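You operate a simulated robot arm through the tools that you are given. There is no shell and no other tool.

Carry out the task below with a simulated two-armed robot. There is one attempt and no reset: what you move stays moved.

Task
Turn the brass knob to B, then rack the green and blue springs and free both retainer caps.
Fine: springs across the spring rack.

Only the result counts: the job must be done as asked and must still hold three seconds after the hand-in. Knocking over, shifting, dropping, spilling or breaking anything else fails it. A push-on lid holds only when it is set on centred and level and pressed home; a screw cap is set on level and turned clockwise until tight.

Robot
Two 7-joint arms with two-finger parallel grippers on one trunk, on a base that moves. Base frame: it is fixed to the floor where the robot stands at the start and does not move with it; the origin is under the middle of the robot, x ahead of it, y to its left, z up. Lengths are in m, angles in degrees, forces in N, time in s.
The left shoulder is at the start at [0.071, 0.156, 1.005], the right one opposite. Each reaches about 1.231 m from its shoulder. Places, roughly: black spring, blue spring, green spring [-1.25, -2, 1]; brass knob [-1.1, -2.1, 0.9]; left retainer cap [-1.2, -2.2, 0.9]; right retainer cap [-1.2, -2, 0.9]. Payload 3.91 kg a hand.
Tool frame (each hand has its own): the origin (TCP) lies between the finger pads and is the grasp point; the fingertips stand 0.03 m ahead of it; z points along the fingers, y is the line along which they close. The gripper opens to 0.11 m. The fingers are 0.02 m wide and 0.01 m thick; the gripper's body (0.048 by 0.112 m) begins 0.055 m behind the TCP.
Orientation is that of the tool frame in the base frame, as a unit quaternion [x, y, z, w]. With the fingers straight down and closing along the base's y, the tool's x points along the base's -x, its y along +y and its z along -z.

Tools
- The arms move only by the tool step_arm. It takes "left_commands", "right_commands" or both (then of equal length, played together; a hand with none holds still); each is one flat list of numbers, 7 for each row, row after row: the shift along the tool's x, y, z in cm, then the turn, a rotation vector about the tool's x, y, z in degrees, then the gripper command, from -1 (fully open) to 1 (shut), values between in proportion. In form: [dx, dy, dz, rx, ry, rz, claw, dx, dy, dz, rx, ry, rz, claw, ...]. A call has 1 to 20 rows; each row is the pose to reach, as a shift and turn from the pose commanded when the call began, along the tool's axes at that moment. Rows are played at 5 a second. More than 0.05 m and 8.6 degrees between two rows, or a gripper value outside its range, and nothing of the call is played. A pose out of reach is approached as far as the arm can. The call stops where the force on the tool passes 40 N (or 10 N more than at its start, if that is more) or the arm is blocked; 0.2 s more then pass. Each finger travels about 0.108 m/s and halts on what it meets, pressing with about 24 N; the grip force reading is that of the motor and also rises with nothing between the fingers. The clock runs only during rows and for 0.2 s after the last one: add rows that repeat a pose to give the fingers time. The reply holds the time, the measured pose of the TCP, the force on the tool along the base axes, the opening and the grip force, in the units named above and with some noise, with the torque about the TCP (base axes, N m) and any sound that the robot's microphone picked up.
- Cameras (640 x 400 px; columns grow to the right, rows downward): "scene" is now at [0.1458, 0.0026, 1.262]; the picture's right is [0.00, -1.00, 0.00], its down [-0.26, -0.00, -0.97] and it looks along [0.97, 0.00, -0.26] (base axes); focal length 258 px, centre (320, 200). "left" rides on the left gripper at [0.072, -0.017, -0.103] in its tool frame; the picture's right is [0.23, 0.97, 0.00], its down [-0.76, 0.18, -0.62] and it looks along [-0.61, 0.14, 0.78] (tool axes); focal length 222 px, centre (320, 200). "right" rides on the right gripper at [0.072, 0.017, -0.103] in its tool frame; the picture's right is [-0.23, 0.97, 0.00], its down [-0.76, -0.18, -0.62] and it looks along [-0.61, -0.14, 0.78] (tool axes); focal length 222 px, centre (320, 200). There is no depth. A picture from a camera that has moved, and an enlarged one, comes with that camera's place and axes in the base frame and with its lens.
- grab_frame(camera): a new picture of that camera. No time passes.
- move_column(by): slides the trunk up (or, below 0, down) by that many m; the arms and the scene camera ride with it, the base frame stays. It gives what a move gives, with no picture.
- drive_base(legs): drives the robot by 1 to 6 legs, each [ahead, left, turn to the left] in m, m and degrees, along the robot's own axes; the way and the turn of a leg run together, so that a leg with both is an arc; at most 1.5 m and 180 degrees a leg. The arms and the cameras ride along, it lands a little off, and it stops where it bumps. It gives what a move gives.
- aim_head(pan, tilt): turns the head with the scene camera to pan (to the left, within 86 degrees either way) and tilt (down, from -29 to 69), counted from straight ahead of the robot. It gives what a move gives.
- close_up(camera, box): a new picture of the part [left, top, right, bottom] of that camera's present view, enlarged. No time passes.
- close_job(): hands the job in; it is judged then, once.

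Places have to be worked out from the pictures, the camera data and where the tool is seen. Open the grippers and draw the arms clear of the work before you hand the job in, unless the task says otherwise.

The tools are called after ">>>" as name(argument=value, ...) on one line, values as JSON. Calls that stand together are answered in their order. step_arm: Moves the arms, as the interface text tells. Its arguments: {"type":"object","properties":{"left_commands":{"type":"array","items":{"type":"number"}},"right_commands":{"type":"array","items":{"type":"number"}}},"required":[]} The other tools are called the same way: move_column (by) moves the trunk up or down; drive_base (legs) drives the base; aim_head (pan, tilt) turns the head that bears the scene camera; grab_frame (camera) takes a picture; close_up (camera, box) takes an enlarged picture of a part of a camera's view; close_job () hands the job in.

At the start:

```text
t: 0.0
left_eef_pos: [0.6768, 0.2984, 1.2018]
left_orientation: [-0.001, 1.0, 0.0, 0.0]
left_contact_force: [-0.2, -0.2, -0.5]
left_wrist_torque: [-0.01, 0.01, -0.01]
left_opening: 0.1102
left_grasp_force: 0.1
right_eef_pos: [0.6822, -0.2836, 1.1927]
right_orientation: [0.0, 1.0, -0.001, 0.001]
right_contact_force: [-0.3, -0.5, 0.0]
right_wrist_torque: [-0.01, 0.02, -0.02]
right_opening: 0.1102
right_grasp_force: 0.1
trunk travel left (down, up): [-0.45, 0.49]
robot x, y, heading: [0.0003, -0.0007, 0.2]
head pan, tilt (commanded): [0.0, 15.0]
```

scene: 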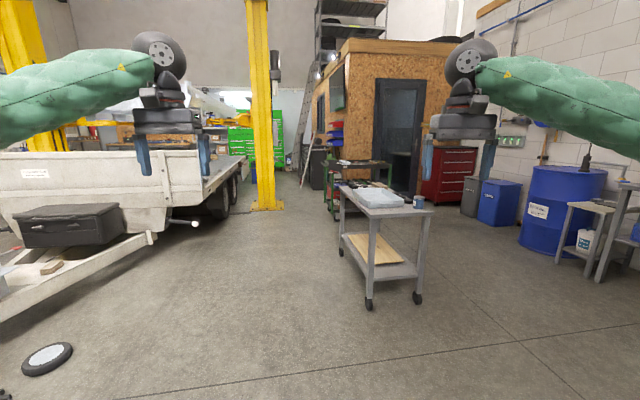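
right: 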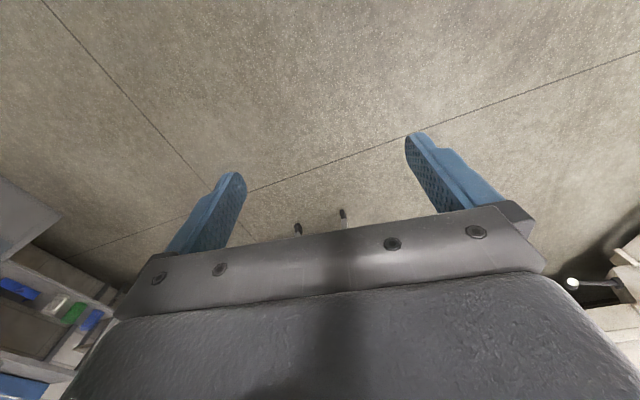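
left: 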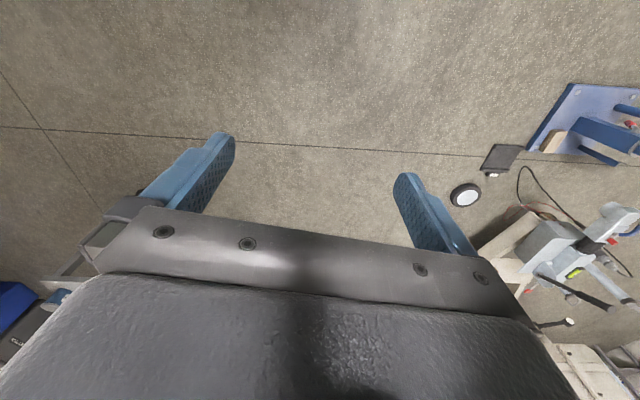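

The work lies behind and to the right of the robot. I turn the head fully right to look at the floor there before I drive.

>>> aim_head(pan=-86, tilt=20)

>>> grab_frame(camera="scene")

```text
t: 1.6
left_eef_pos: [0.6757, 0.2977, 1.2027]
left_orientation: [0.0, 1.0, 0.0, 0.0]
left_contact_force: [0.1, -0.9, -0.7]
left_wrist_torque: [-0.03, 0.03, -0.01]
left_opening: 0.1101
left_grasp_force: 0.0
right_eef_pos: [0.6819, -0.2833, 1.1918]
right_orientation: [0.0, 1.0, 0.0, 0.0]
right_contact_force: [-0.1, -0.7, -0.1]
right_wrist_torque: [0.03, 0.01, 0.0]
right_opening: 0.1101
right_grasp_force: 0.1
trunk travel left (down, up): [-0.45, 0.49]
robot x, y, heading: [0.0026, -0.0035, -0.1]
head pan, tilt (commanded): [-85.9, 20.0]
```

```text
taken
camera scene: at [0.059, -0.0904, 1.254], right [-1.0, -0.07, 0.0], down [-0.02, 0.34, -0.94], along [0.07, -0.94, -0.34], focal length 258 px, centre (320, 200)
```

scene: 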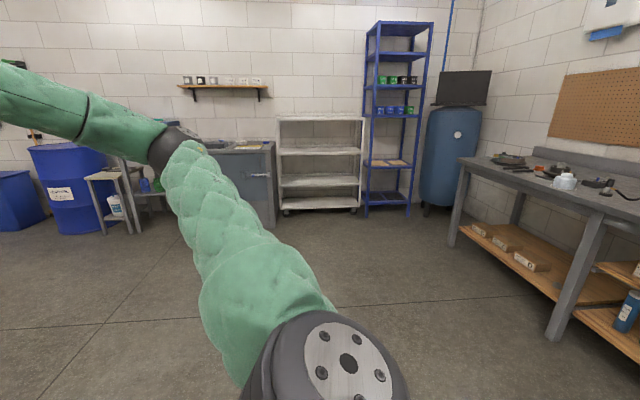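

The bench with the work stands along the wall behind me, its front edge at about x = -0.9 and the work near y = -2.1. I turn right by 90 first and look that way.

>>> drive_base(legs=[[0, 0, -90]])

>>> aim_head(pan=-60, tilt=25)

>>> grab_frame(camera="scene")

```text
t: 5.8
left_eef_pos: [0.3048, -0.6723, 1.202]
left_orientation: [0.703, 0.711, 0.0, -0.001]
left_contact_force: [-0.4, 0.2, 0.5]
left_wrist_torque: [0.01, -0.02, -0.01]
left_opening: 0.11
left_grasp_force: 0.1
right_eef_pos: [-0.2773, -0.6858, 1.1917]
right_orientation: [0.703, 0.711, 0.0, 0.0]
right_contact_force: [-0.4, -0.5, 0.3]
right_wrist_torque: [0.0, 0.0, -0.01]
right_opening: 0.1101
right_grasp_force: 0.2
trunk travel left (down, up): [-0.45, 0.49]
robot x, y, heading: [-0.0001, -0.0014, -89.4]
head pan, tilt (commanded): [-85.9, 20.0]
```

```text
t: 6.7
left_eef_pos: [0.3044, -0.6737, 1.2012]
left_orientation: [0.703, 0.711, 0.0, 0.0]
left_contact_force: [-0.1, 0.1, -0.7]
left_wrist_torque: [0.02, 0.03, -0.03]
left_opening: 0.1101
left_grasp_force: 0.0
right_eef_pos: [-0.2767, -0.6853, 1.1917]
right_orientation: [0.704, 0.71, 0.001, 0.0]
right_contact_force: [-0.3, -0.8, -0.3]
right_wrist_torque: [0.0, 0.01, -0.02]
right_opening: 0.1101
right_grasp_force: 0.1
trunk travel left (down, up): [-0.45, 0.49]
robot x, y, heading: [0.0007, -0.0011, -89.5]
head pan, tilt (commanded): [-60.0, 25.0]
```

```text
taken
camera scene: at [-0.0773, -0.095, 1.2459], right [-0.51, 0.86, 0.0], down [0.36, 0.22, -0.91], along [-0.78, -0.46, -0.42], focal length 258 px, centre (320, 200)
```

scene: 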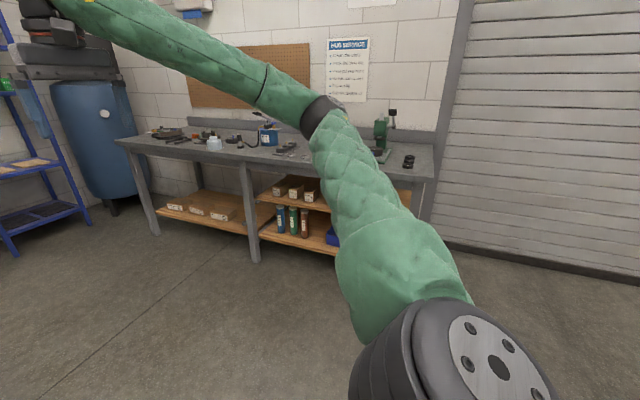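

The bench is clear in front and low against the arms' height. I turn on to face it (heading about 180) and slide sideways to y ≈ -2.05.

>>> drive_base(legs=[[0, 0, -90.5], [0, 1.1, 0], [0, 0.9, 0]])

>>> aim_head(pan=0, tilt=35)

>>> grab_frame(camera="scene")

>>> grab_frame(camera="left")

>>> grab_frame(camera="right")

```text
t: 20.4
left_eef_pos: [-0.6938, -2.2679, 1.2028]
left_orientation: [1.0, 0.0, 0.0, 0.0]
left_contact_force: [-0.7, 0.0, 0.2]
left_wrist_torque: [0.03, -0.01, 0.02]
left_opening: 0.1097
left_grasp_force: 0.0
right_eef_pos: [-0.6966, -1.6852, 1.1928]
right_orientation: [1.0, 0.0, 0.0, 0.0]
right_contact_force: [-0.1, -1.1, 0.1]
right_wrist_torque: [0.02, -0.01, 0.01]
right_opening: 0.1098
right_grasp_force: 0.0
trunk travel left (down, up): [-0.45, 0.49]
robot x, y, heading: [-0.0134, -1.9731, 179.9]
head pan, tilt (commanded): [-60.0, 25.0]
```

```text
t: 21.7
left_eef_pos: [-0.6931, -2.2667, 1.2011]
left_orientation: [1.0, 0.0, 0.0, -0.001]
left_contact_force: [0.4, -0.1, -0.6]
left_wrist_torque: [-0.03, -0.02, 0.04]
left_opening: 0.1103
left_grasp_force: 0.1
right_eef_pos: [-0.698, -1.6857, 1.192]
right_orientation: [1.0, -0.001, 0.0, 0.0]
right_contact_force: [-0.2, 0.0, -0.2]
right_wrist_torque: [0.01, 0.0, 0.0]
right_opening: 0.1099
right_grasp_force: 0.0
trunk travel left (down, up): [-0.45, 0.49]
robot x, y, heading: [-0.0176, -1.969, 180.2]
head pan, tilt (commanded): [0.0, 35.0]
```

```text
taken
camera scene: at [-0.1527, -1.9679, 1.2301], right [0.0, 1.0, 0.0], down [0.57, 0.0, -0.82], along [-0.82, 0.0, -0.57], focal length 258 px, centre (320, 200)
```

scene: 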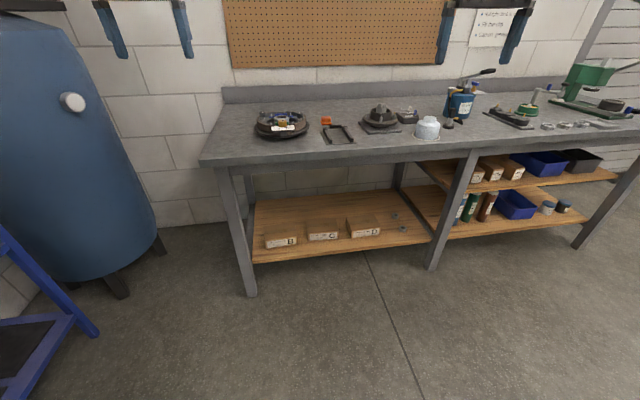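

```text
taken
camera left: at [-0.6213, -2.2508, 1.305], right [0.23, -0.97, 0.0], down [-0.76, -0.18, 0.62], along [-0.61, -0.14, -0.78], focal length 222 px, centre (320, 200)
```

left: 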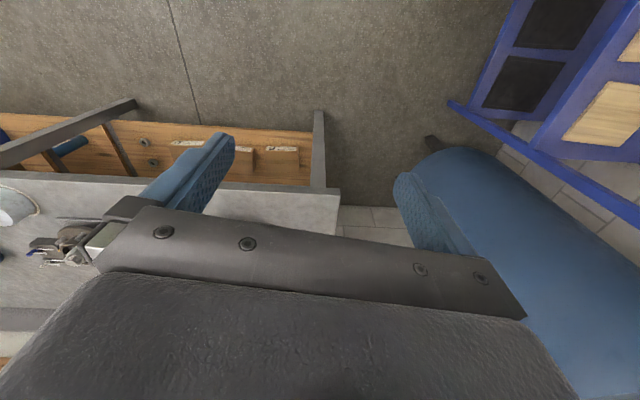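

```text
taken
camera right: at [-0.625, -1.7021, 1.2961], right [-0.23, -0.97, 0.0], down [-0.76, 0.18, 0.62], along [-0.61, 0.14, -0.78], focal length 222 px, centre (320, 200)
```

right: 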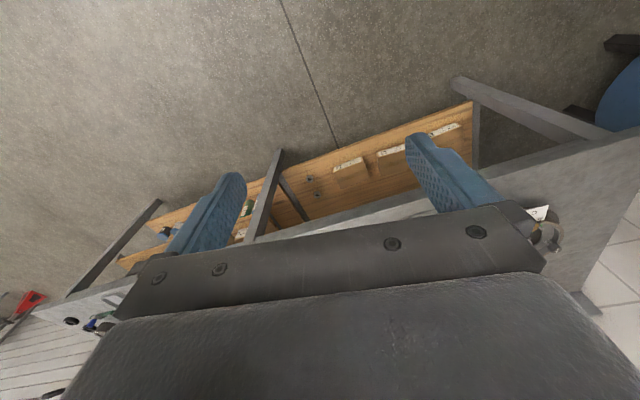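

The bench is right ahead. I take an enlarged picture of the work area on its left end.

>>> close_up(camera="scene", box=[240, 90, 400, 190])

>>> close_up(camera="scene", box=[340, 70, 500, 170])

```text
4.00 times, centred on (320, 140) of scene
camera zoom: at [-0.1527, -1.9679, 1.2301], right [0.0, 1.0, 0.0], down [0.57, 0.0, -0.82], along [-0.82, 0.0, -0.57], focal length 1034 px, centre (320, 440)
```

zoom: 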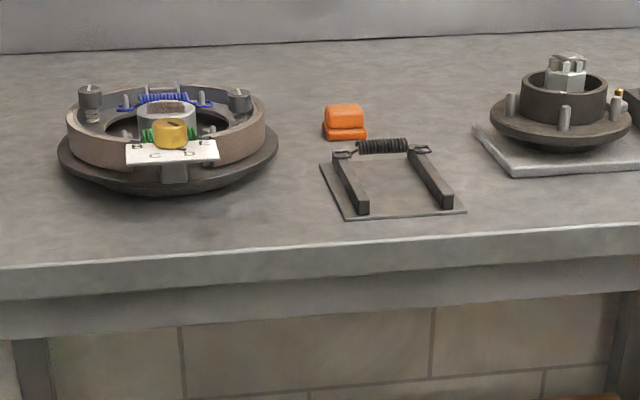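

```text
4.00 times, centred on (420, 120) of scene
camera zoom: at [-0.1527, -1.9679, 1.2301], right [0.0, 1.0, 0.0], down [0.57, 0.0, -0.82], along [-0.82, 0.0, -0.57], focal length 1034 px, centre (-80, 520)
```

zoom: 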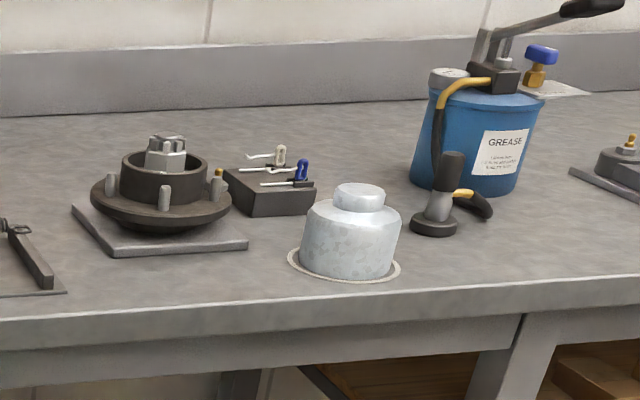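

The drum brake assembly with the dial sits around (-1.1, -2.1) and the rack with the black spring at about (-1.0, -1.9). I go 0.3 m closer and raise the trunk for a steeper view.

>>> move_column(by=0.2)

>>> drive_base(legs=[[0.3, 0.05, 0]])

>>> aim_head(pan=0, tilt=42)

>>> grab_frame(camera="scene")

>>> grab_frame(camera="left")

```text
t: 23.9
left_eef_pos: [-0.6925, -2.2681, 1.4012]
left_orientation: [1.0, -0.001, 0.0, 0.0]
left_contact_force: [-0.6, -0.5, 0.3]
left_wrist_torque: [-0.01, 0.0, -0.02]
left_opening: 0.1102
left_grasp_force: 0.0
right_eef_pos: [-0.6978, -1.6847, 1.3912]
right_orientation: [1.0, -0.001, 0.001, 0.0]
right_contact_force: [0.7, 0.8, -0.4]
right_wrist_torque: [0.01, 0.0, -0.01]
right_opening: 0.1098
right_grasp_force: 0.0
trunk travel left (down, up): [-0.65, 0.29]
robot x, y, heading: [-0.0173, -1.9693, 179.8]
head pan, tilt (commanded): [0.0, 35.0]
```

```text
t: 25.9
left_eef_pos: [-0.994, -2.3181, 1.4018]
left_orientation: [1.0, 0.001, 0.001, 0.0]
left_contact_force: [0.1, 0.5, 0.2]
left_wrist_torque: [-0.01, 0.02, 0.02]
left_opening: 0.1102
left_grasp_force: 0.0
right_eef_pos: [-1.0003, -1.7382, 1.3909]
right_orientation: [1.0, 0.0, 0.001, 0.0]
right_contact_force: [0.3, -1.0, 0.4]
right_wrist_torque: [0.0, -0.03, 0.0]
right_opening: 0.1104
right_grasp_force: 0.0
trunk travel left (down, up): [-0.65, 0.29]
robot x, y, heading: [-0.3195, -2.0188, -180.1]
head pan, tilt (commanded): [0.0, 35.0]
```

```text
t: 26.6
left_eef_pos: [-0.9932, -2.3195, 1.4016]
left_orientation: [1.0, 0.001, 0.001, 0.0]
left_contact_force: [-0.5, 0.6, 0.3]
left_wrist_torque: [0.02, -0.01, -0.01]
left_opening: 0.11
left_grasp_force: 0.1
right_eef_pos: [-0.9996, -1.7382, 1.3915]
right_orientation: [1.0, 0.0, 0.001, -0.001]
right_contact_force: [-0.5, -0.7, 0.5]
right_wrist_torque: [-0.01, -0.01, -0.01]
right_opening: 0.1098
right_grasp_force: 0.1
trunk travel left (down, up): [-0.65, 0.29]
robot x, y, heading: [-0.3189, -2.021, -180.0]
head pan, tilt (commanded): [0.0, 42.0]
```

```text
taken
camera scene: at [-0.4497, -2.0181, 1.4195], right [0.0, 1.0, 0.0], down [0.67, 0.0, -0.74], along [-0.74, 0.0, -0.67], focal length 258 px, centre (320, 200)
```

scene: 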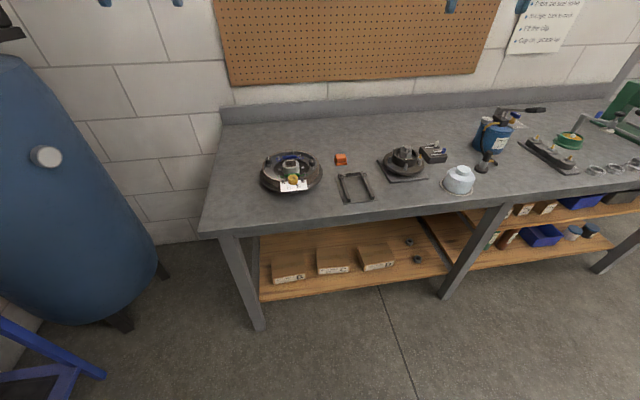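

```text
taken
camera left: at [-0.9219, -2.3025, 1.5046], right [0.23, -0.97, 0.0], down [-0.76, -0.18, 0.62], along [-0.61, -0.14, -0.78], focal length 222 px, centre (320, 200)
```

left: 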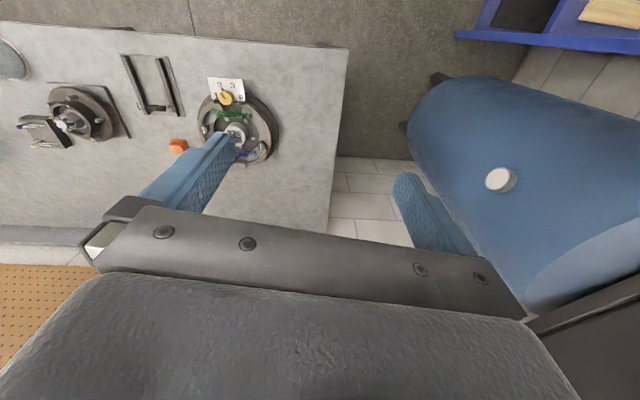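

Both views show the drum well. I enlarge the drum and rack in both cameras.

>>> close_up(camera="scene", box=[250, 140, 330, 190])

>>> close_up(camera="scene", box=[310, 145, 390, 195])

>>> close_up(camera="left", box=[110, 40, 290, 170])

>>> close_up(camera="scene", box=[480, 0, 640, 60])

```text
8.00 times, centred on (290, 165) of scene
camera zoom: at [-0.4497, -2.0181, 1.4195], right [0.0, 1.0, 0.0], down [0.67, 0.0, -0.74], along [-0.74, 0.0, -0.67], focal length 2068 px, centre (560, 480)
```

zoom: 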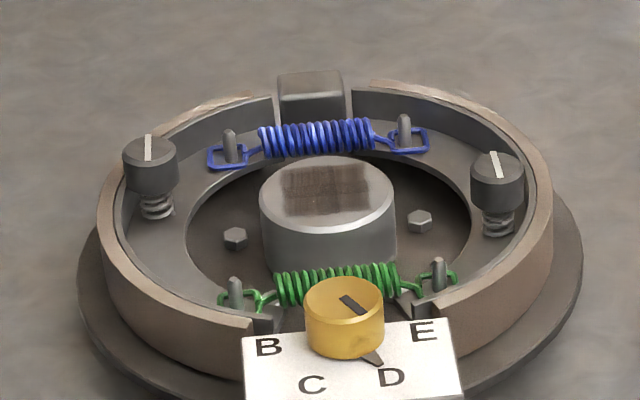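

```text
8.00 times, centred on (350, 170) of scene
camera zoom: at [-0.4497, -2.0181, 1.4195], right [0.0, 1.0, 0.0], down [0.67, 0.0, -0.74], along [-0.74, 0.0, -0.67], focal length 2068 px, centre (80, 440)
```

zoom: 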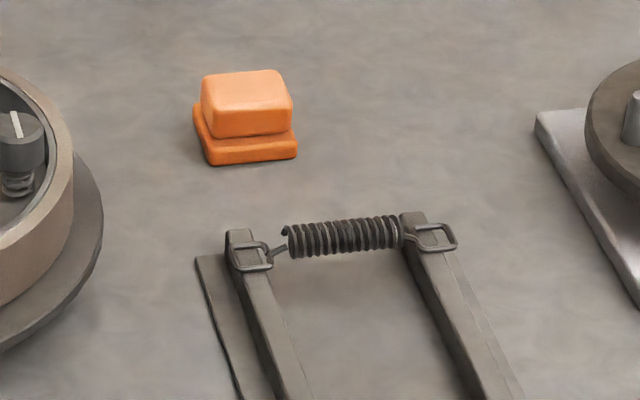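

```text
3.08 times, centred on (200, 105) of left
camera zoom: at [-0.9219, -2.3025, 1.5046], right [0.23, -0.97, 0.0], down [-0.76, -0.18, 0.62], along [-0.61, -0.14, -0.78], focal length 684 px, centre (689, 492)
```

zoom: 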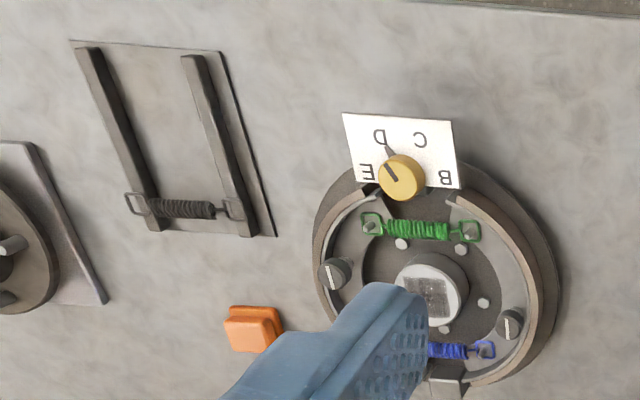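

```text
4.00 times, centred on (560, 30) of scene
camera zoom: at [-0.4497, -2.0181, 1.4195], right [0.0, 1.0, 0.0], down [0.67, 0.0, -0.74], along [-0.74, 0.0, -0.67], focal length 1034 px, centre (-640, 880)
```

zoom: 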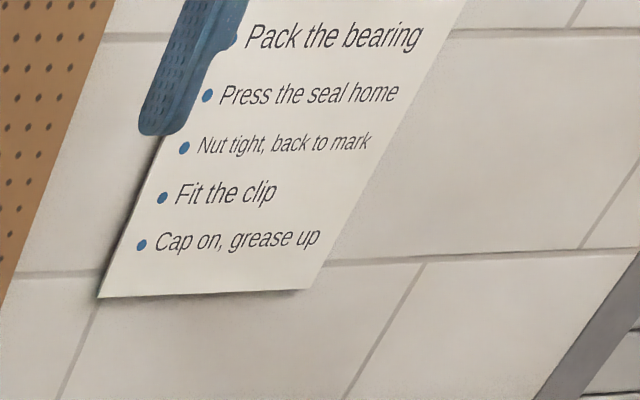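

The pointer is at D now; the caps have a slot line, blue and green springs hang between hooked pins. I bring the left hand over the drum for an overhead view to locate things exactly.

>>> step_arm(left_commands=[-0.45, -3.65, 2.5, 0, 0, 0, -1, -0.9, -7.3, 5.0, 0, 0, 0, -1, -1.35, -10.95, 7.5, 0, 0, 0, -1, -1.8, -14.6, 10.0, 0, 0, 0, -1, -2.25, -18.25, 12.5, 0, 0, 0, -1, -2.7, -21.9, 15.0, 0, 0, 0, -1, -2.7, -21.9, 15.0, 0, 0, 0, -1])

>>> grab_frame(camera="left")

>>> grab_frame(camera="right")

>>> grab_frame(camera="scene")

```text
t: 28.2
left_eef_pos: [-1.021, -2.1003, 1.2512]
left_orientation: [1.0, 0.0, 0.0, -0.001]
left_contact_force: [0.4, -0.4, -0.5]
left_wrist_torque: [0.03, 0.0, -0.02]
left_opening: 0.1102
left_grasp_force: 0.0
right_eef_pos: [-0.9978, -1.7394, 1.3929]
right_orientation: [1.0, 0.001, 0.0, 0.0]
right_contact_force: [-0.2, -0.1, -0.4]
right_wrist_torque: [0.01, 0.02, 0.0]
right_opening: 0.1098
right_grasp_force: 0.1
trunk travel left (down, up): [-0.65, 0.29]
robot x, y, heading: [-0.3165, -2.0208, -180.1]
head pan, tilt (commanded): [0.0, 42.0]
```

```text
taken
camera left: at [-0.9487, -2.0836, 1.354], right [0.23, -0.97, 0.0], down [-0.76, -0.18, 0.62], along [-0.61, -0.14, -0.78], focal length 222 px, centre (320, 200)
```

left: 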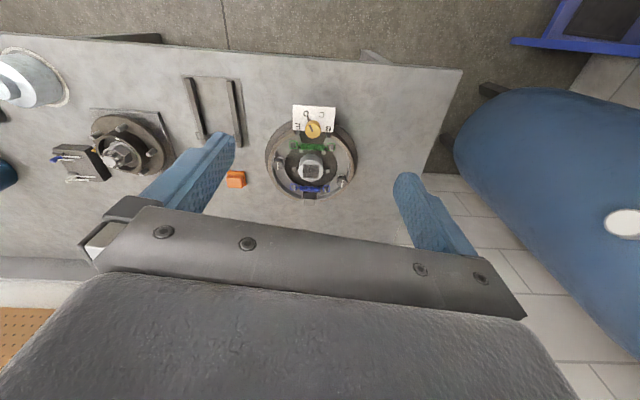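

```text
taken
camera right: at [-0.9258, -1.7546, 1.4967], right [-0.23, -0.97, 0.0], down [-0.76, 0.18, 0.62], along [-0.61, 0.14, -0.78], focal length 222 px, centre (320, 200)
```

right: 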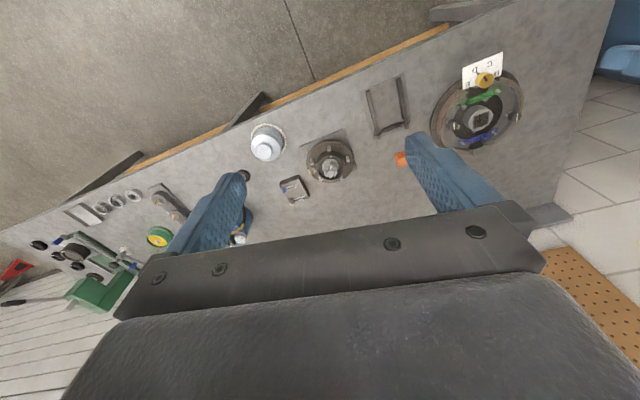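

```text
taken
camera scene: at [-0.4484, -2.019, 1.4197], right [0.0, 1.0, 0.0], down [0.67, 0.0, -0.74], along [-0.74, 0.0, -0.67], focal length 258 px, centre (320, 200)
```

scene: 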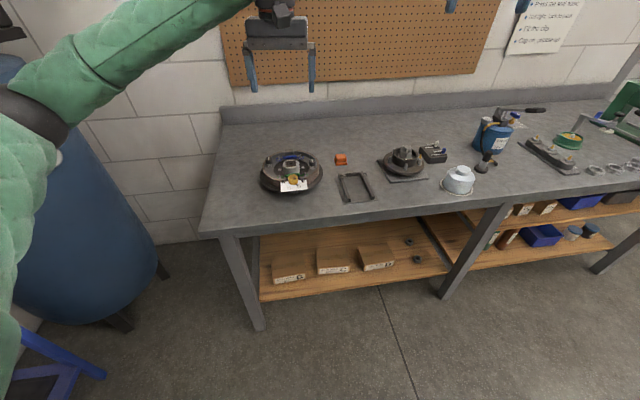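

Now I enlarge the drum and the rack in the left and right hand views to triangulate.

>>> close_up(camera="left", box=[240, 90, 400, 190])

>>> close_up(camera="left", box=[160, 60, 260, 160])

>>> close_up(camera="right", box=[420, 45, 540, 155])

>>> close_up(camera="right", box=[350, 60, 430, 140])

>>> close_up(camera="scene", box=[255, 145, 325, 195])

>>> close_up(camera="scene", box=[325, 160, 385, 210])

```text
4.00 times, centred on (320, 140) of left
camera zoom: at [-0.9487, -2.0836, 1.354], right [0.23, -0.97, 0.0], down [-0.76, -0.18, 0.62], along [-0.61, -0.14, -0.78], focal length 888 px, centre (320, 440)
```

zoom: 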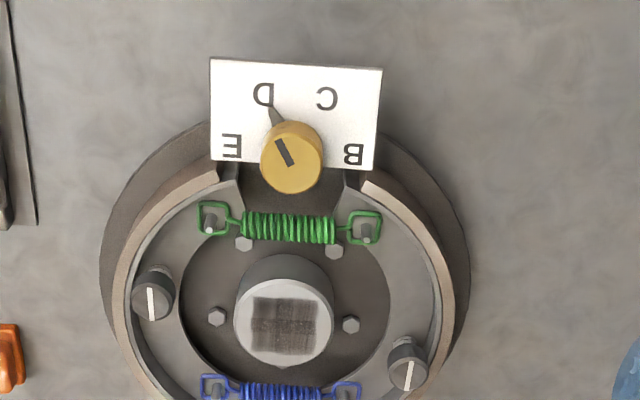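

```text
4.00 times, centred on (210, 110) of left
camera zoom: at [-0.9487, -2.0836, 1.354], right [0.23, -0.97, 0.0], down [-0.76, -0.18, 0.62], along [-0.61, -0.14, -0.78], focal length 888 px, centre (760, 560)
```

zoom: 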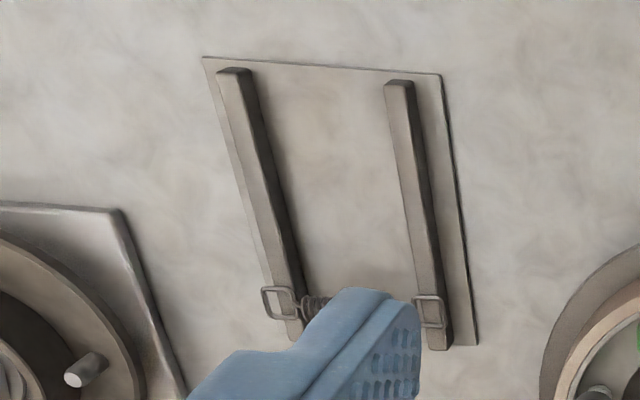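

```text
3.64 times, centred on (480, 100) of right
camera zoom: at [-0.9258, -1.7546, 1.4967], right [-0.23, -0.97, 0.0], down [-0.76, 0.18, 0.62], along [-0.61, 0.14, -0.78], focal length 808 px, centre (-262, 564)
```

zoom: 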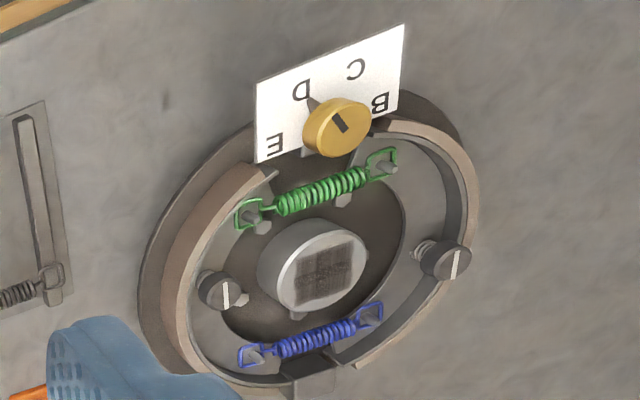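

```text
5.00 times, centred on (390, 100) of right
camera zoom: at [-0.9258, -1.7546, 1.4967], right [-0.23, -0.97, 0.0], down [-0.76, 0.18, 0.62], along [-0.61, 0.14, -0.78], focal length 1111 px, centre (-30, 700)
```

zoom: 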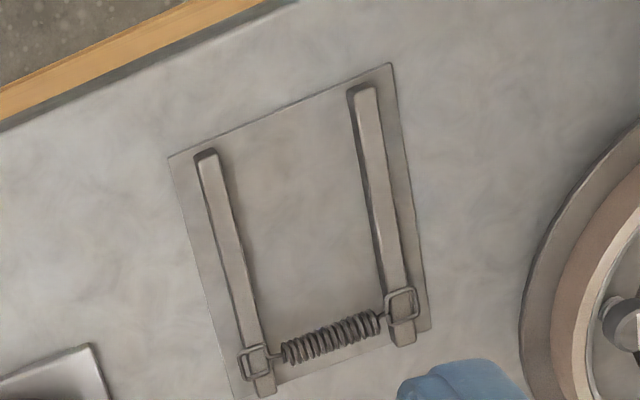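

```text
8.00 times, centred on (290, 170) of scene
camera zoom: at [-0.4484, -2.019, 1.4197], right [0.0, 1.0, 0.0], down [0.67, 0.0, -0.74], along [-0.74, 0.0, -0.67], focal length 2068 px, centre (560, 440)
```

zoom: 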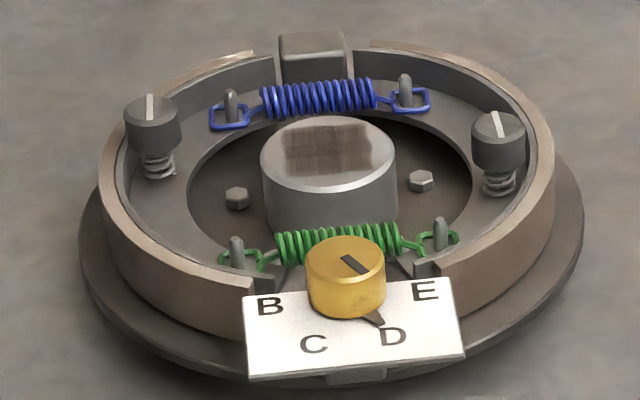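

```text
8.00 times, centred on (355, 185) of scene
camera zoom: at [-0.4484, -2.019, 1.4197], right [0.0, 1.0, 0.0], down [0.67, 0.0, -0.74], along [-0.74, 0.0, -0.67], focal length 2068 px, centre (40, 320)
```

zoom: 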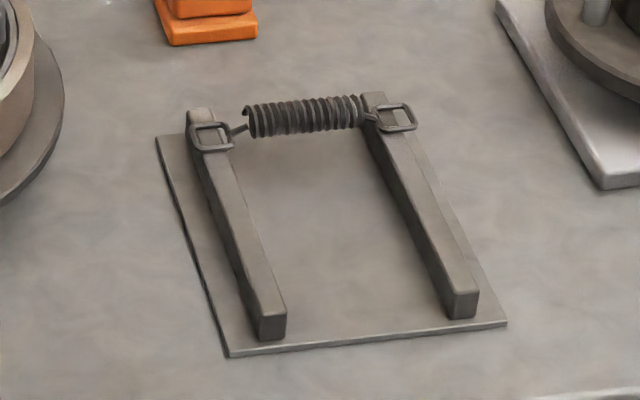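

Triangulated: knob top about (-1.118, -2.107, 0.917), Ø≈31 mm; dial yawed about 9°; B is about 120° clockwise (seen from above) from the present D. I hover over the knob with the hand pre-turned 60° counter-clockwise.

>>> step_arm(left_commands=[-1.2, 0.1, 3.0, 0, 0, -7.5, -1, -2.4, 0.2, 6.0, 0, 0, -15, -1, -3.6, 0.3, 9.0, 0, 0, -22.5, -1, -4.8, 0.4, 12.0, 0, 0, -30, -1, -6.0, 0.5, 15.0, 0, 0, -37.5, -0.8, -7.2, 0.6, 18.0, 0, 0, -45, -0.5, -8.4, 0.65, 21.0, 0, 0, -52.5, -0.2, -9.7, 0.67, 24.0, 0, 0, -60, 0, -9.7, 0.67, 25.0, 0, 0, -60, 0, -9.7, 0.67, 25.0, 0, 0, -60, 0])

>>> grab_frame(camera="left")

>>> close_up(camera="scene", box=[220, 80, 380, 200])

>>> close_up(camera="right", box=[420, 45, 540, 155])

```text
t: 30.4
left_eef_pos: [-1.1172, -2.1084, 1.0021]
left_orientation: [0.865, 0.501, 0.0, 0.0]
left_contact_force: [-0.3, 0.1, -0.6]
left_wrist_torque: [-0.02, 0.0, -0.01]
left_opening: 0.055
left_grasp_force: 0.1
right_eef_pos: [-0.9991, -1.7375, 1.3919]
right_orientation: [1.0, 0.0, 0.0, 0.0]
right_contact_force: [0.2, -0.6, -0.9]
right_wrist_torque: [0.0, -0.02, 0.0]
right_opening: 0.11
right_grasp_force: 0.0
trunk travel left (down, up): [-0.65, 0.29]
robot x, y, heading: [-0.3167, -2.0188, -180.2]
head pan, tilt (commanded): [0.0, 42.0]
```

```text
taken
camera left: at [-1.0971, -2.0373, 1.105], right [0.96, -0.29, 0.0], down [-0.23, -0.75, 0.62], along [-0.18, -0.6, -0.78], focal length 222 px, centre (320, 200)
```

left: 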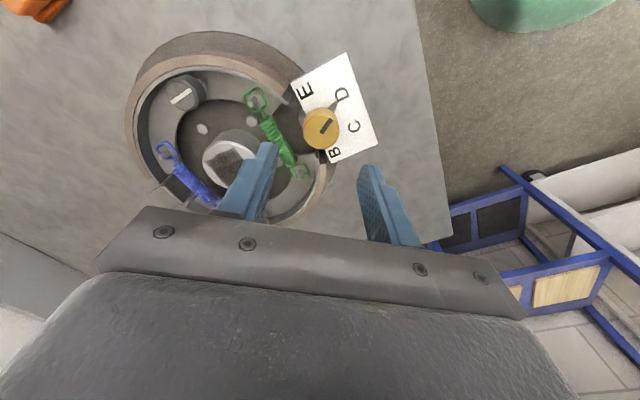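

```text
3.33 times, centred on (300, 140) of scene
camera zoom: at [-0.4492, -2.0178, 1.4196], right [0.0, 1.0, 0.0], down [0.67, 0.0, -0.74], along [-0.74, 0.0, -0.67], focal length 862 px, centre (387, 400)
```

zoom: 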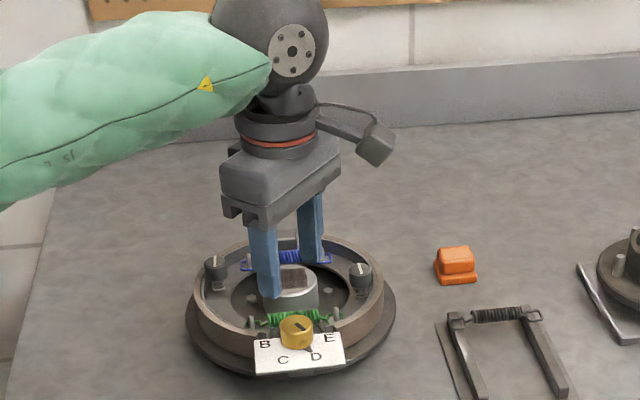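

```text
3.64 times, centred on (480, 100) of right
camera zoom: at [-0.9268, -1.7534, 1.496], right [-0.23, -0.97, 0.0], down [-0.76, 0.18, 0.62], along [-0.61, 0.14, -0.78], focal length 808 px, centre (-262, 564)
```

zoom: 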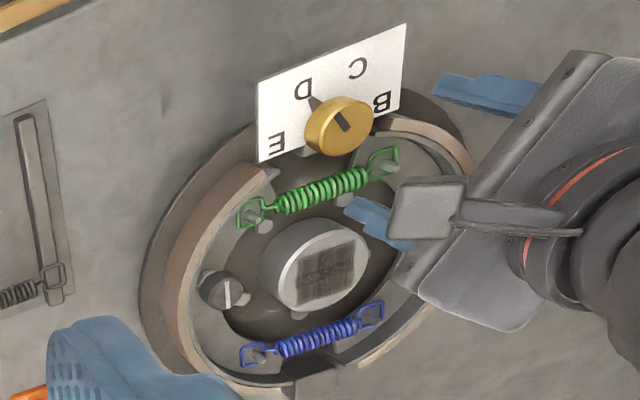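

The knob appears close to the axis of the hand. I zoom in to check the centring.

>>> close_up(camera="left", box=[260, 80, 388, 160])

```text
5.00 times, centred on (324, 120) of left
camera zoom: at [-1.0971, -2.0373, 1.105], right [0.96, -0.29, 0.0], down [-0.23, -0.75, 0.62], along [-0.18, -0.6, -0.78], focal length 1111 px, centre (300, 600)
```

zoom: 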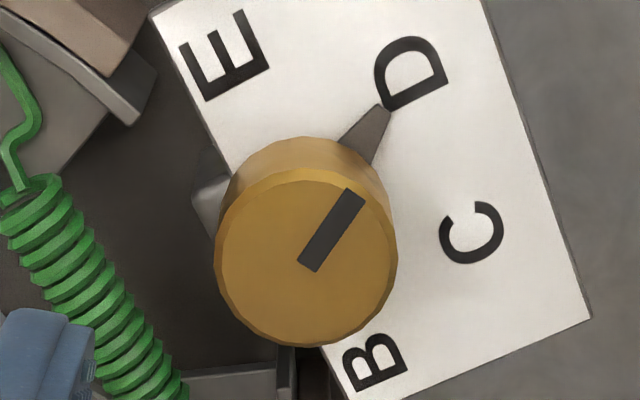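

The knob is within about 1 mm of the hand axis (Ø 32 mm). I descend so the fingertips are at z ≈ 0.901, just above the plate, and close.

>>> step_arm(left_commands=[0, 0.1, 2.4, 0, 0, 0, 0, 0, 0.1, 4.8, 0, 0, 0, 0, 0, 0.1, 6.2, 0, 0, 0, 0, 0, 0.1, 7.1, 0, 0, 0, 0, 0, 0.1, 7.1, 0, 0, 0, 0, 0, 0.1, 7.1, 0, 0, 0, 0.5, 0, 0.1, 7.1, 0, 0, 0, 1, 0, 0.1, 7.1, 0, 0, 0, 1])

>>> grab_frame(camera="left")

>>> close_up(camera="scene", box=[220, 100, 380, 200])

```text
t: 32.2
left_eef_pos: [-1.1165, -2.1072, 0.9303]
left_orientation: [0.866, 0.5, -0.001, 0.0]
left_contact_force: [-10.8, 5.8, -1.0]
left_wrist_torque: [0.49, 0.89, -0.02]
left_opening: 0.0315
left_grasp_force: 45.0
right_eef_pos: [-1.0008, -1.7364, 1.3902]
right_orientation: [1.0, 0.0, 0.0, 0.0]
right_contact_force: [0.1, -0.3, 0.0]
right_wrist_torque: [-0.04, 0.02, -0.01]
right_opening: 0.11
right_grasp_force: 0.0
trunk travel left (down, up): [-0.65, 0.29]
robot x, y, heading: [-0.3185, -2.0208, -179.7]
head pan, tilt (commanded): [0.0, 42.0]
```

```text
taken
camera left: at [-1.0952, -2.0361, 1.0337], right [0.96, -0.29, 0.0], down [-0.23, -0.75, 0.62], along [-0.18, -0.6, -0.78], focal length 222 px, centre (320, 200)
```

left: 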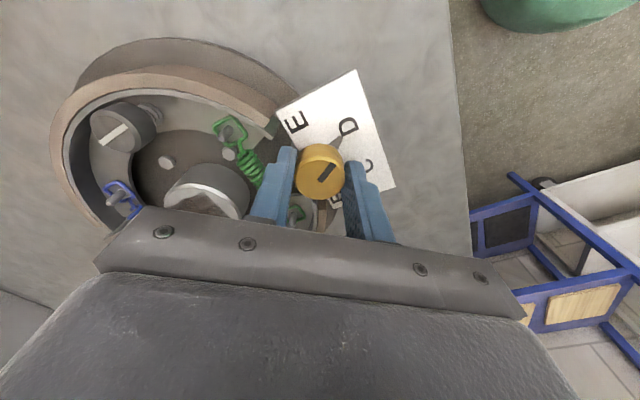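

```text
4.00 times, centred on (300, 150) of scene
camera zoom: at [-0.4502, -2.0174, 1.4195], right [0.0, 1.0, 0.0], down [0.67, 0.0, -0.74], along [-0.74, 0.0, -0.67], focal length 1034 px, centre (400, 400)
```

zoom: 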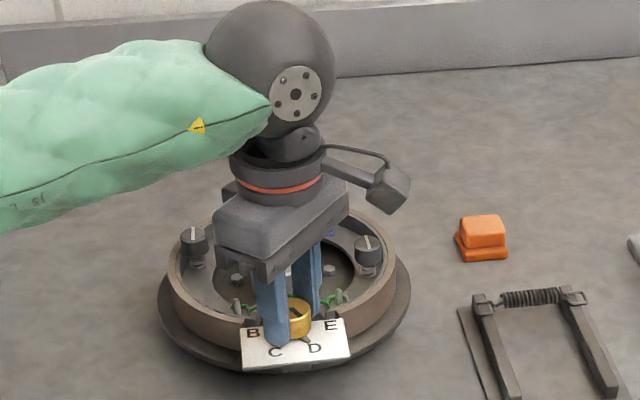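

The knob is gripped (opening 31.5 mm), with a 12 N side load, so I overshifted by about 1 mm. I move back 1 mm along tool y to relax it before turning.

>>> step_arm(left_commands=[0, -0.1, 0, 0, 0, 0, 1, 0, -0.1, 0, 0, 0, 0, 1])

```text
t: 32.8
left_eef_pos: [-1.1152, -2.1079, 0.9299]
left_orientation: [0.866, 0.5, 0.001, 0.001]
left_contact_force: [-0.9, 5.5, -1.7]
left_wrist_torque: [0.46, 0.39, 0.0]
left_opening: 0.0317
left_grasp_force: 45.8
right_eef_pos: [-0.9993, -1.7361, 1.3915]
right_orientation: [1.0, 0.0, 0.0, 0.0]
right_contact_force: [0.8, -0.2, 0.5]
right_wrist_torque: [-0.01, 0.0, -0.02]
right_opening: 0.1099
right_grasp_force: 0.0
trunk travel left (down, up): [-0.65, 0.29]
robot x, y, heading: [-0.317, -2.0223, -180.1]
head pan, tilt (commanded): [0.0, 42.0]
```

The side load dropped to about 5 N. I turn the knob clockwise (tool +z) by 30° first and check.

>>> step_arm(left_commands=[0, 0, 0, 0, 0, 7.5, 1, 0, 0, 0, 0, 0, 15, 1, 0, 0, 0, 0, 0, 22.5, 1, 0, 0, 0, 0, 0, 30, 1, 0, 0, 0, 0, 0, 30, 1])

>>> grab_frame(camera="left")

>>> close_up(camera="scene", box=[220, 100, 380, 200])

```text
t: 34.0
left_eef_pos: [-1.1163, -2.1074, 0.9312]
left_orientation: [0.966, 0.258, 0.001, 0.002]
left_contact_force: [13.8, -3.8, -7.7]
left_wrist_torque: [-0.14, 0.29, 0.01]
left_opening: 0.0316
left_grasp_force: 44.5
right_eef_pos: [-0.9997, -1.7375, 1.3911]
right_orientation: [1.0, 0.001, 0.0, 0.0]
right_contact_force: [-0.7, -0.2, -0.3]
right_wrist_torque: [-0.01, -0.04, 0.0]
right_opening: 0.1102
right_grasp_force: 0.0
trunk travel left (down, up): [-0.65, 0.29]
robot x, y, heading: [-0.3134, -2.0229, -179.8]
head pan, tilt (commanded): [0.0, 42.0]
```

```text
taken
camera left: at [-1.0623, -2.0568, 1.0337], right [0.68, -0.73, 0.0], down [-0.57, -0.53, 0.62], along [-0.45, -0.43, -0.78], focal length 222 px, centre (320, 200)
```

left: 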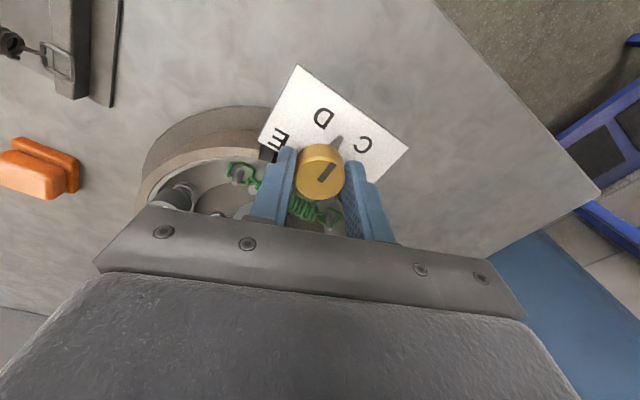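

```text
4.00 times, centred on (300, 150) of scene
camera zoom: at [-0.4483, -2.0184, 1.4196], right [0.0, 1.0, 0.0], down [0.67, 0.0, -0.74], along [-0.74, 0.0, -0.67], focal length 1034 px, centre (400, 400)
```

zoom: 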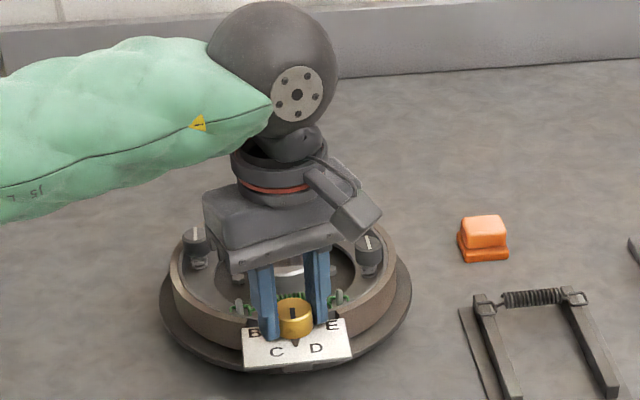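

The pointer moved with the knob to between C and D. I shift about 1 mm towards +x to relax the load and turn another 45°.

>>> step_arm(left_commands=[0.07, 0.07, 0, 0, 0, 0, 1, 0.07, 0.07, 0, 0, 0, 7.5, 1, 0.07, 0.07, 0, 0, 0, 15, 1, 0.07, 0.07, 0, 0, 0, 22.5, 1, 0.07, 0.07, 0, 0, 0, 30, 1, 0.07, 0.07, 0, 0, 0, 37.5, 1, 0.07, 0.07, 0, 0, 0, 45, 1, 0.07, 0.07, 0, 0, 0, 45, 1])

>>> grab_frame(camera="left")

>>> close_up(camera="scene", box=[220, 100, 380, 200])

```text
t: 35.8
left_eef_pos: [-1.1151, -2.1084, 0.931]
left_orientation: [0.991, -0.13, 0.001, 0.0]
left_contact_force: [9.0, -11.3, -6.3]
left_wrist_torque: [-0.74, -0.12, 0.03]
left_opening: 0.0318
left_grasp_force: 44.5
right_eef_pos: [-0.9987, -1.7381, 1.3931]
right_orientation: [1.0, 0.0, 0.0, -0.001]
right_contact_force: [-0.2, -0.2, 0.4]
right_wrist_torque: [0.01, -0.02, 0.01]
right_opening: 0.1099
right_grasp_force: 0.0
trunk travel left (down, up): [-0.65, 0.29]
robot x, y, heading: [-0.313, -2.0176, -180.1]
head pan, tilt (commanded): [0.0, 42.0]
```

```text
taken
camera left: at [-1.042, -2.1108, 1.0337], right [-0.03, -1.0, 0.0], down [-0.78, 0.03, 0.62], along [-0.62, 0.02, -0.78], focal length 222 px, centre (320, 200)
```

left: 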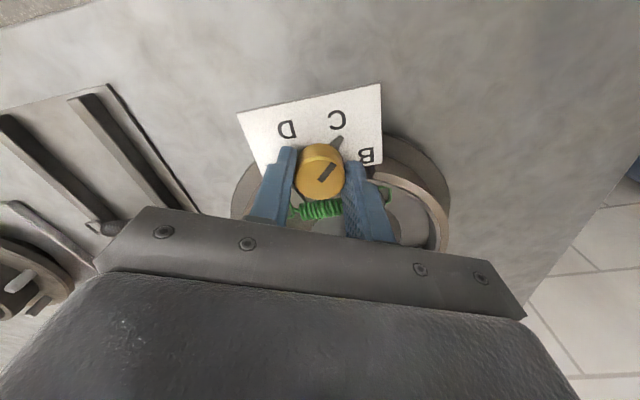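

```text
4.00 times, centred on (300, 150) of scene
camera zoom: at [-0.4488, -2.0189, 1.4196], right [0.0, 1.0, 0.0], down [0.67, 0.0, -0.74], along [-0.74, 0.0, -0.67], focal length 1034 px, centre (400, 400)
```

zoom: 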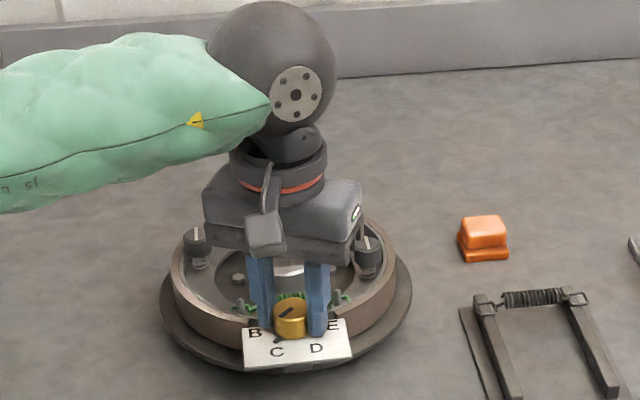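

The pointer is just past C. I relax the load again and turn the remaining 45°.

>>> step_arm(left_commands=[0.08, 0.07, 0, 0, 0, 0, 1, 0.08, 0.07, 0, 0, 0, 7.5, 1, 0.08, 0.07, 0, 0, 0, 15, 1, 0.08, 0.07, 0, 0, 0, 22.5, 1, 0.08, 0.07, 0, 0, 0, 30, 1, 0.08, 0.07, 0, 0, 0, 37.5, 1, 0.08, 0.07, 0, 0, 0, 45, 1, 0.08, 0.07, 0, 0, 0, 45, 1])

>>> close_up(camera="left", box=[240, 60, 420, 200])

>>> close_up(camera="scene", box=[220, 100, 380, 200])

>>> close_up(camera="right", box=[420, 45, 540, 155])

```text
t: 37.6
left_eef_pos: [-1.1147, -2.108, 0.931]
left_orientation: [0.897, -0.441, 0.0, 0.0]
left_contact_force: [-5.6, -7.4, -2.5]
left_wrist_torque: [0.34, 1.07, -0.02]
left_opening: 0.0317
left_grasp_force: 44.6
left hand out of reach, approached as far as the arm can: row 7, 8
right_eef_pos: [-1.0004, -1.7388, 1.3915]
right_orientation: [1.0, 0.0, 0.0, 0.0]
right_contact_force: [0.3, 0.6, 0.9]
right_wrist_torque: [0.01, 0.0, -0.01]
right_opening: 0.11
right_grasp_force: 0.1
trunk travel left (down, up): [-0.65, 0.29]
robot x, y, heading: [-0.3173, -2.0223, -180.0]
head pan, tilt (commanded): [0.0, 42.0]
```

```text
2.86 times, centred on (330, 130) of left
camera zoom: at [-1.0591, -2.1562, 1.0337], right [-0.63, -0.77, 0.0], down [-0.61, 0.5, 0.62], along [-0.48, 0.4, -0.78], focal length 635 px, centre (291, 400)
```

zoom: 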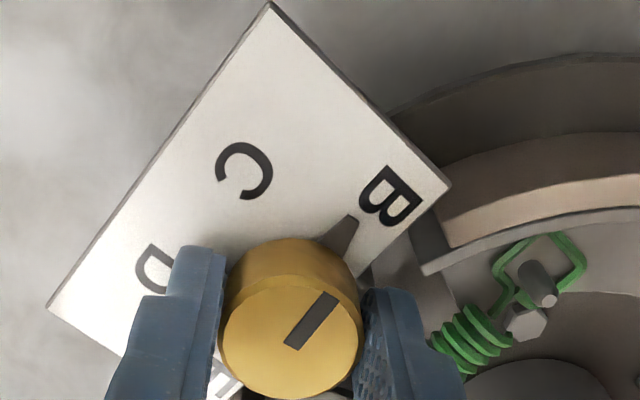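

```text
4.00 times, centred on (300, 150) of scene
camera zoom: at [-0.4497, -2.0186, 1.4195], right [0.0, 1.0, 0.0], down [0.67, 0.0, -0.74], along [-0.74, 0.0, -0.67], focal length 1034 px, centre (400, 400)
```

zoom: 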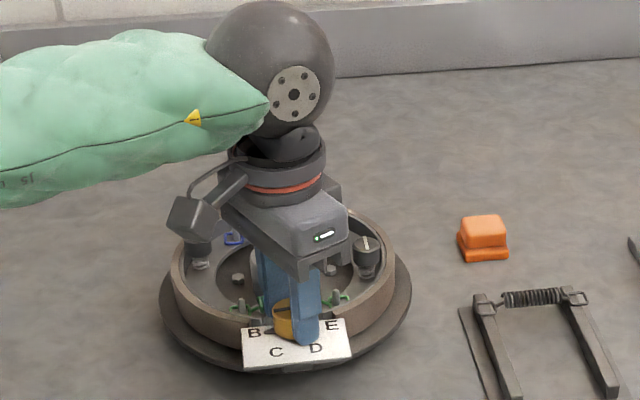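

```text
3.64 times, centred on (480, 100) of right
camera zoom: at [-0.9274, -1.7542, 1.4959], right [-0.23, -0.97, 0.0], down [-0.76, 0.18, 0.62], along [-0.61, 0.14, -0.78], focal length 808 px, centre (-262, 564)
```

zoom: 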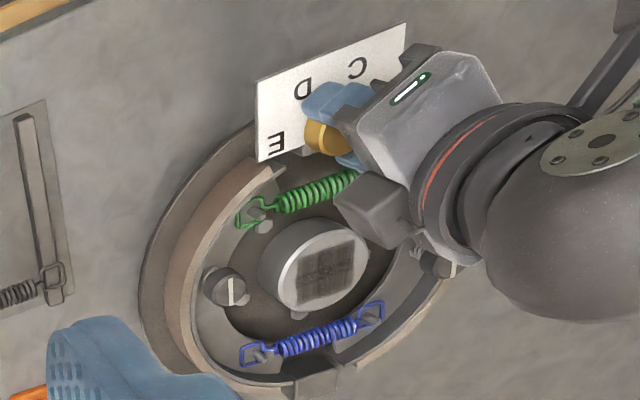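

The wrist reached its limit at about 112° of turn; the pointer is about 6° short of B. I release, lift 1 cm, turn the hand back 45° and regrip.

>>> step_arm(left_commands=[0, 0, 0, 0, 0, 0, 0, 0, 0, 0, 0, 0, 0, 0, 0, 0, -1.5, 0, 0, 0, 0, 0, 0, -3.0, 0, 0, 0, 0, 0, 0, -3.0, 0, 0, -7.5, 0, 0, 0, -3.0, 0, 0, -15, 0, 0, 0, -3.0, 0, 0, -22.5, 0, 0, 0, -3.0, 0, 0, -30, 0, 0, 0, -3.0, 0, 0, -37.5, 0, 0, 0, -3.0, 0, 0, -45, 0, 0, 0, -3.0, 0, 0, -45, 0])

>>> close_up(camera="left", box=[240, 60, 420, 200])

>>> close_up(camera="scene", box=[220, 100, 380, 200])

```text
t: 40.0
left_eef_pos: [-1.1151, -2.108, 0.9603]
left_orientation: [0.998, -0.065, 0.0, 0.0]
left_contact_force: [-0.7, -0.5, -0.4]
left_wrist_torque: [0.02, -0.03, -0.01]
left_opening: 0.0549
left_grasp_force: 0.1
right_eef_pos: [-0.9988, -1.7375, 1.392]
right_orientation: [1.0, 0.0, 0.0, 0.0]
right_contact_force: [-0.4, 0.4, -1.1]
right_wrist_torque: [0.01, -0.01, -0.01]
right_opening: 0.1101
right_grasp_force: 0.1
trunk travel left (down, up): [-0.65, 0.29]
robot x, y, heading: [-0.3168, -2.0213, -180.1]
head pan, tilt (commanded): [0.0, 42.0]
```

```text
2.86 times, centred on (330, 130) of left
camera zoom: at [-1.0421, -2.1009, 1.064], right [0.1, -0.99, 0.0], down [-0.78, -0.08, 0.62], along [-0.62, -0.06, -0.78], focal length 635 px, centre (291, 400)
```

zoom: 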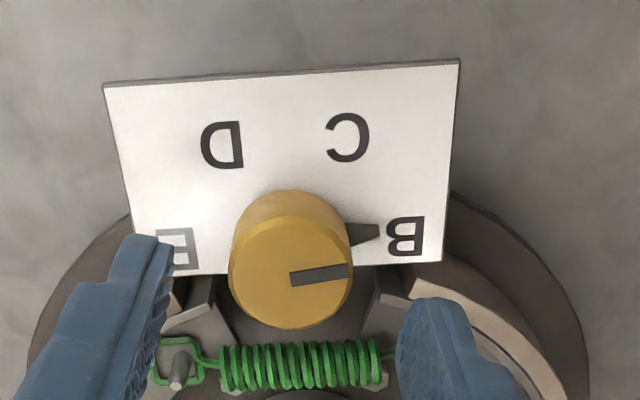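

```text
4.00 times, centred on (300, 150) of scene
camera zoom: at [-0.4491, -2.0179, 1.4196], right [0.0, 1.0, 0.0], down [0.67, 0.0, -0.74], along [-0.74, 0.0, -0.67], focal length 1034 px, centre (400, 400)
```

zoom: 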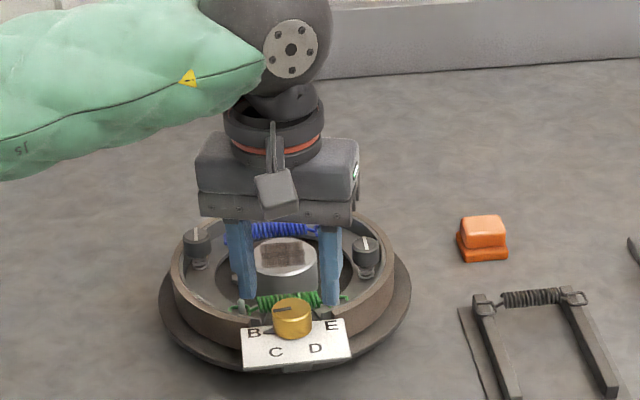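

The hand is clear of the knob. I zoom in more on the pointer from the scene and left cameras to judge the remaining angle.

>>> close_up(camera="scene", box=[276, 166, 312, 194])

>>> close_up(camera="left", box=[280, 100, 380, 160])

```text
14.29 times, centred on (294, 180) of scene
camera zoom: at [-0.4491, -2.0179, 1.4196], right [0.0, 1.0, 0.0], down [0.67, 0.0, -0.74], along [-0.74, 0.0, -0.67], focal length 3693 px, centre (691, 486)
```

zoom: 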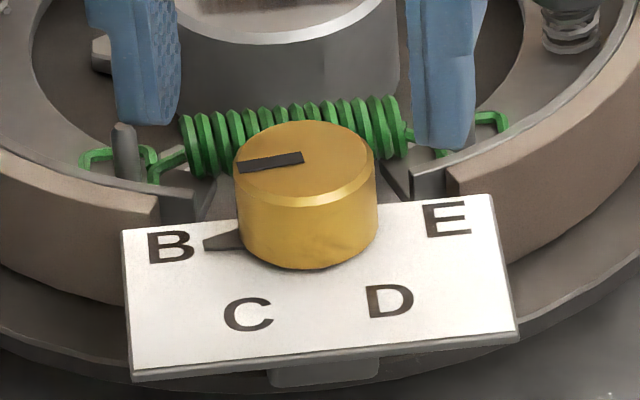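

```text
6.40 times, centred on (330, 130) of left
camera zoom: at [-1.0421, -2.1009, 1.064], right [0.1, -0.99, 0.0], down [-0.78, -0.08, 0.62], along [-0.62, -0.06, -0.78], focal length 1422 px, centre (256, 648)
```

zoom: 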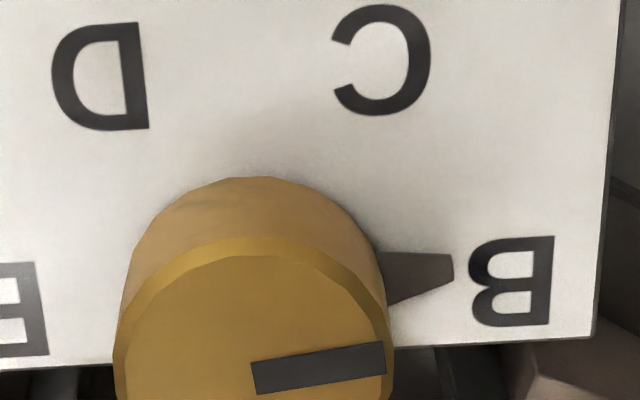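

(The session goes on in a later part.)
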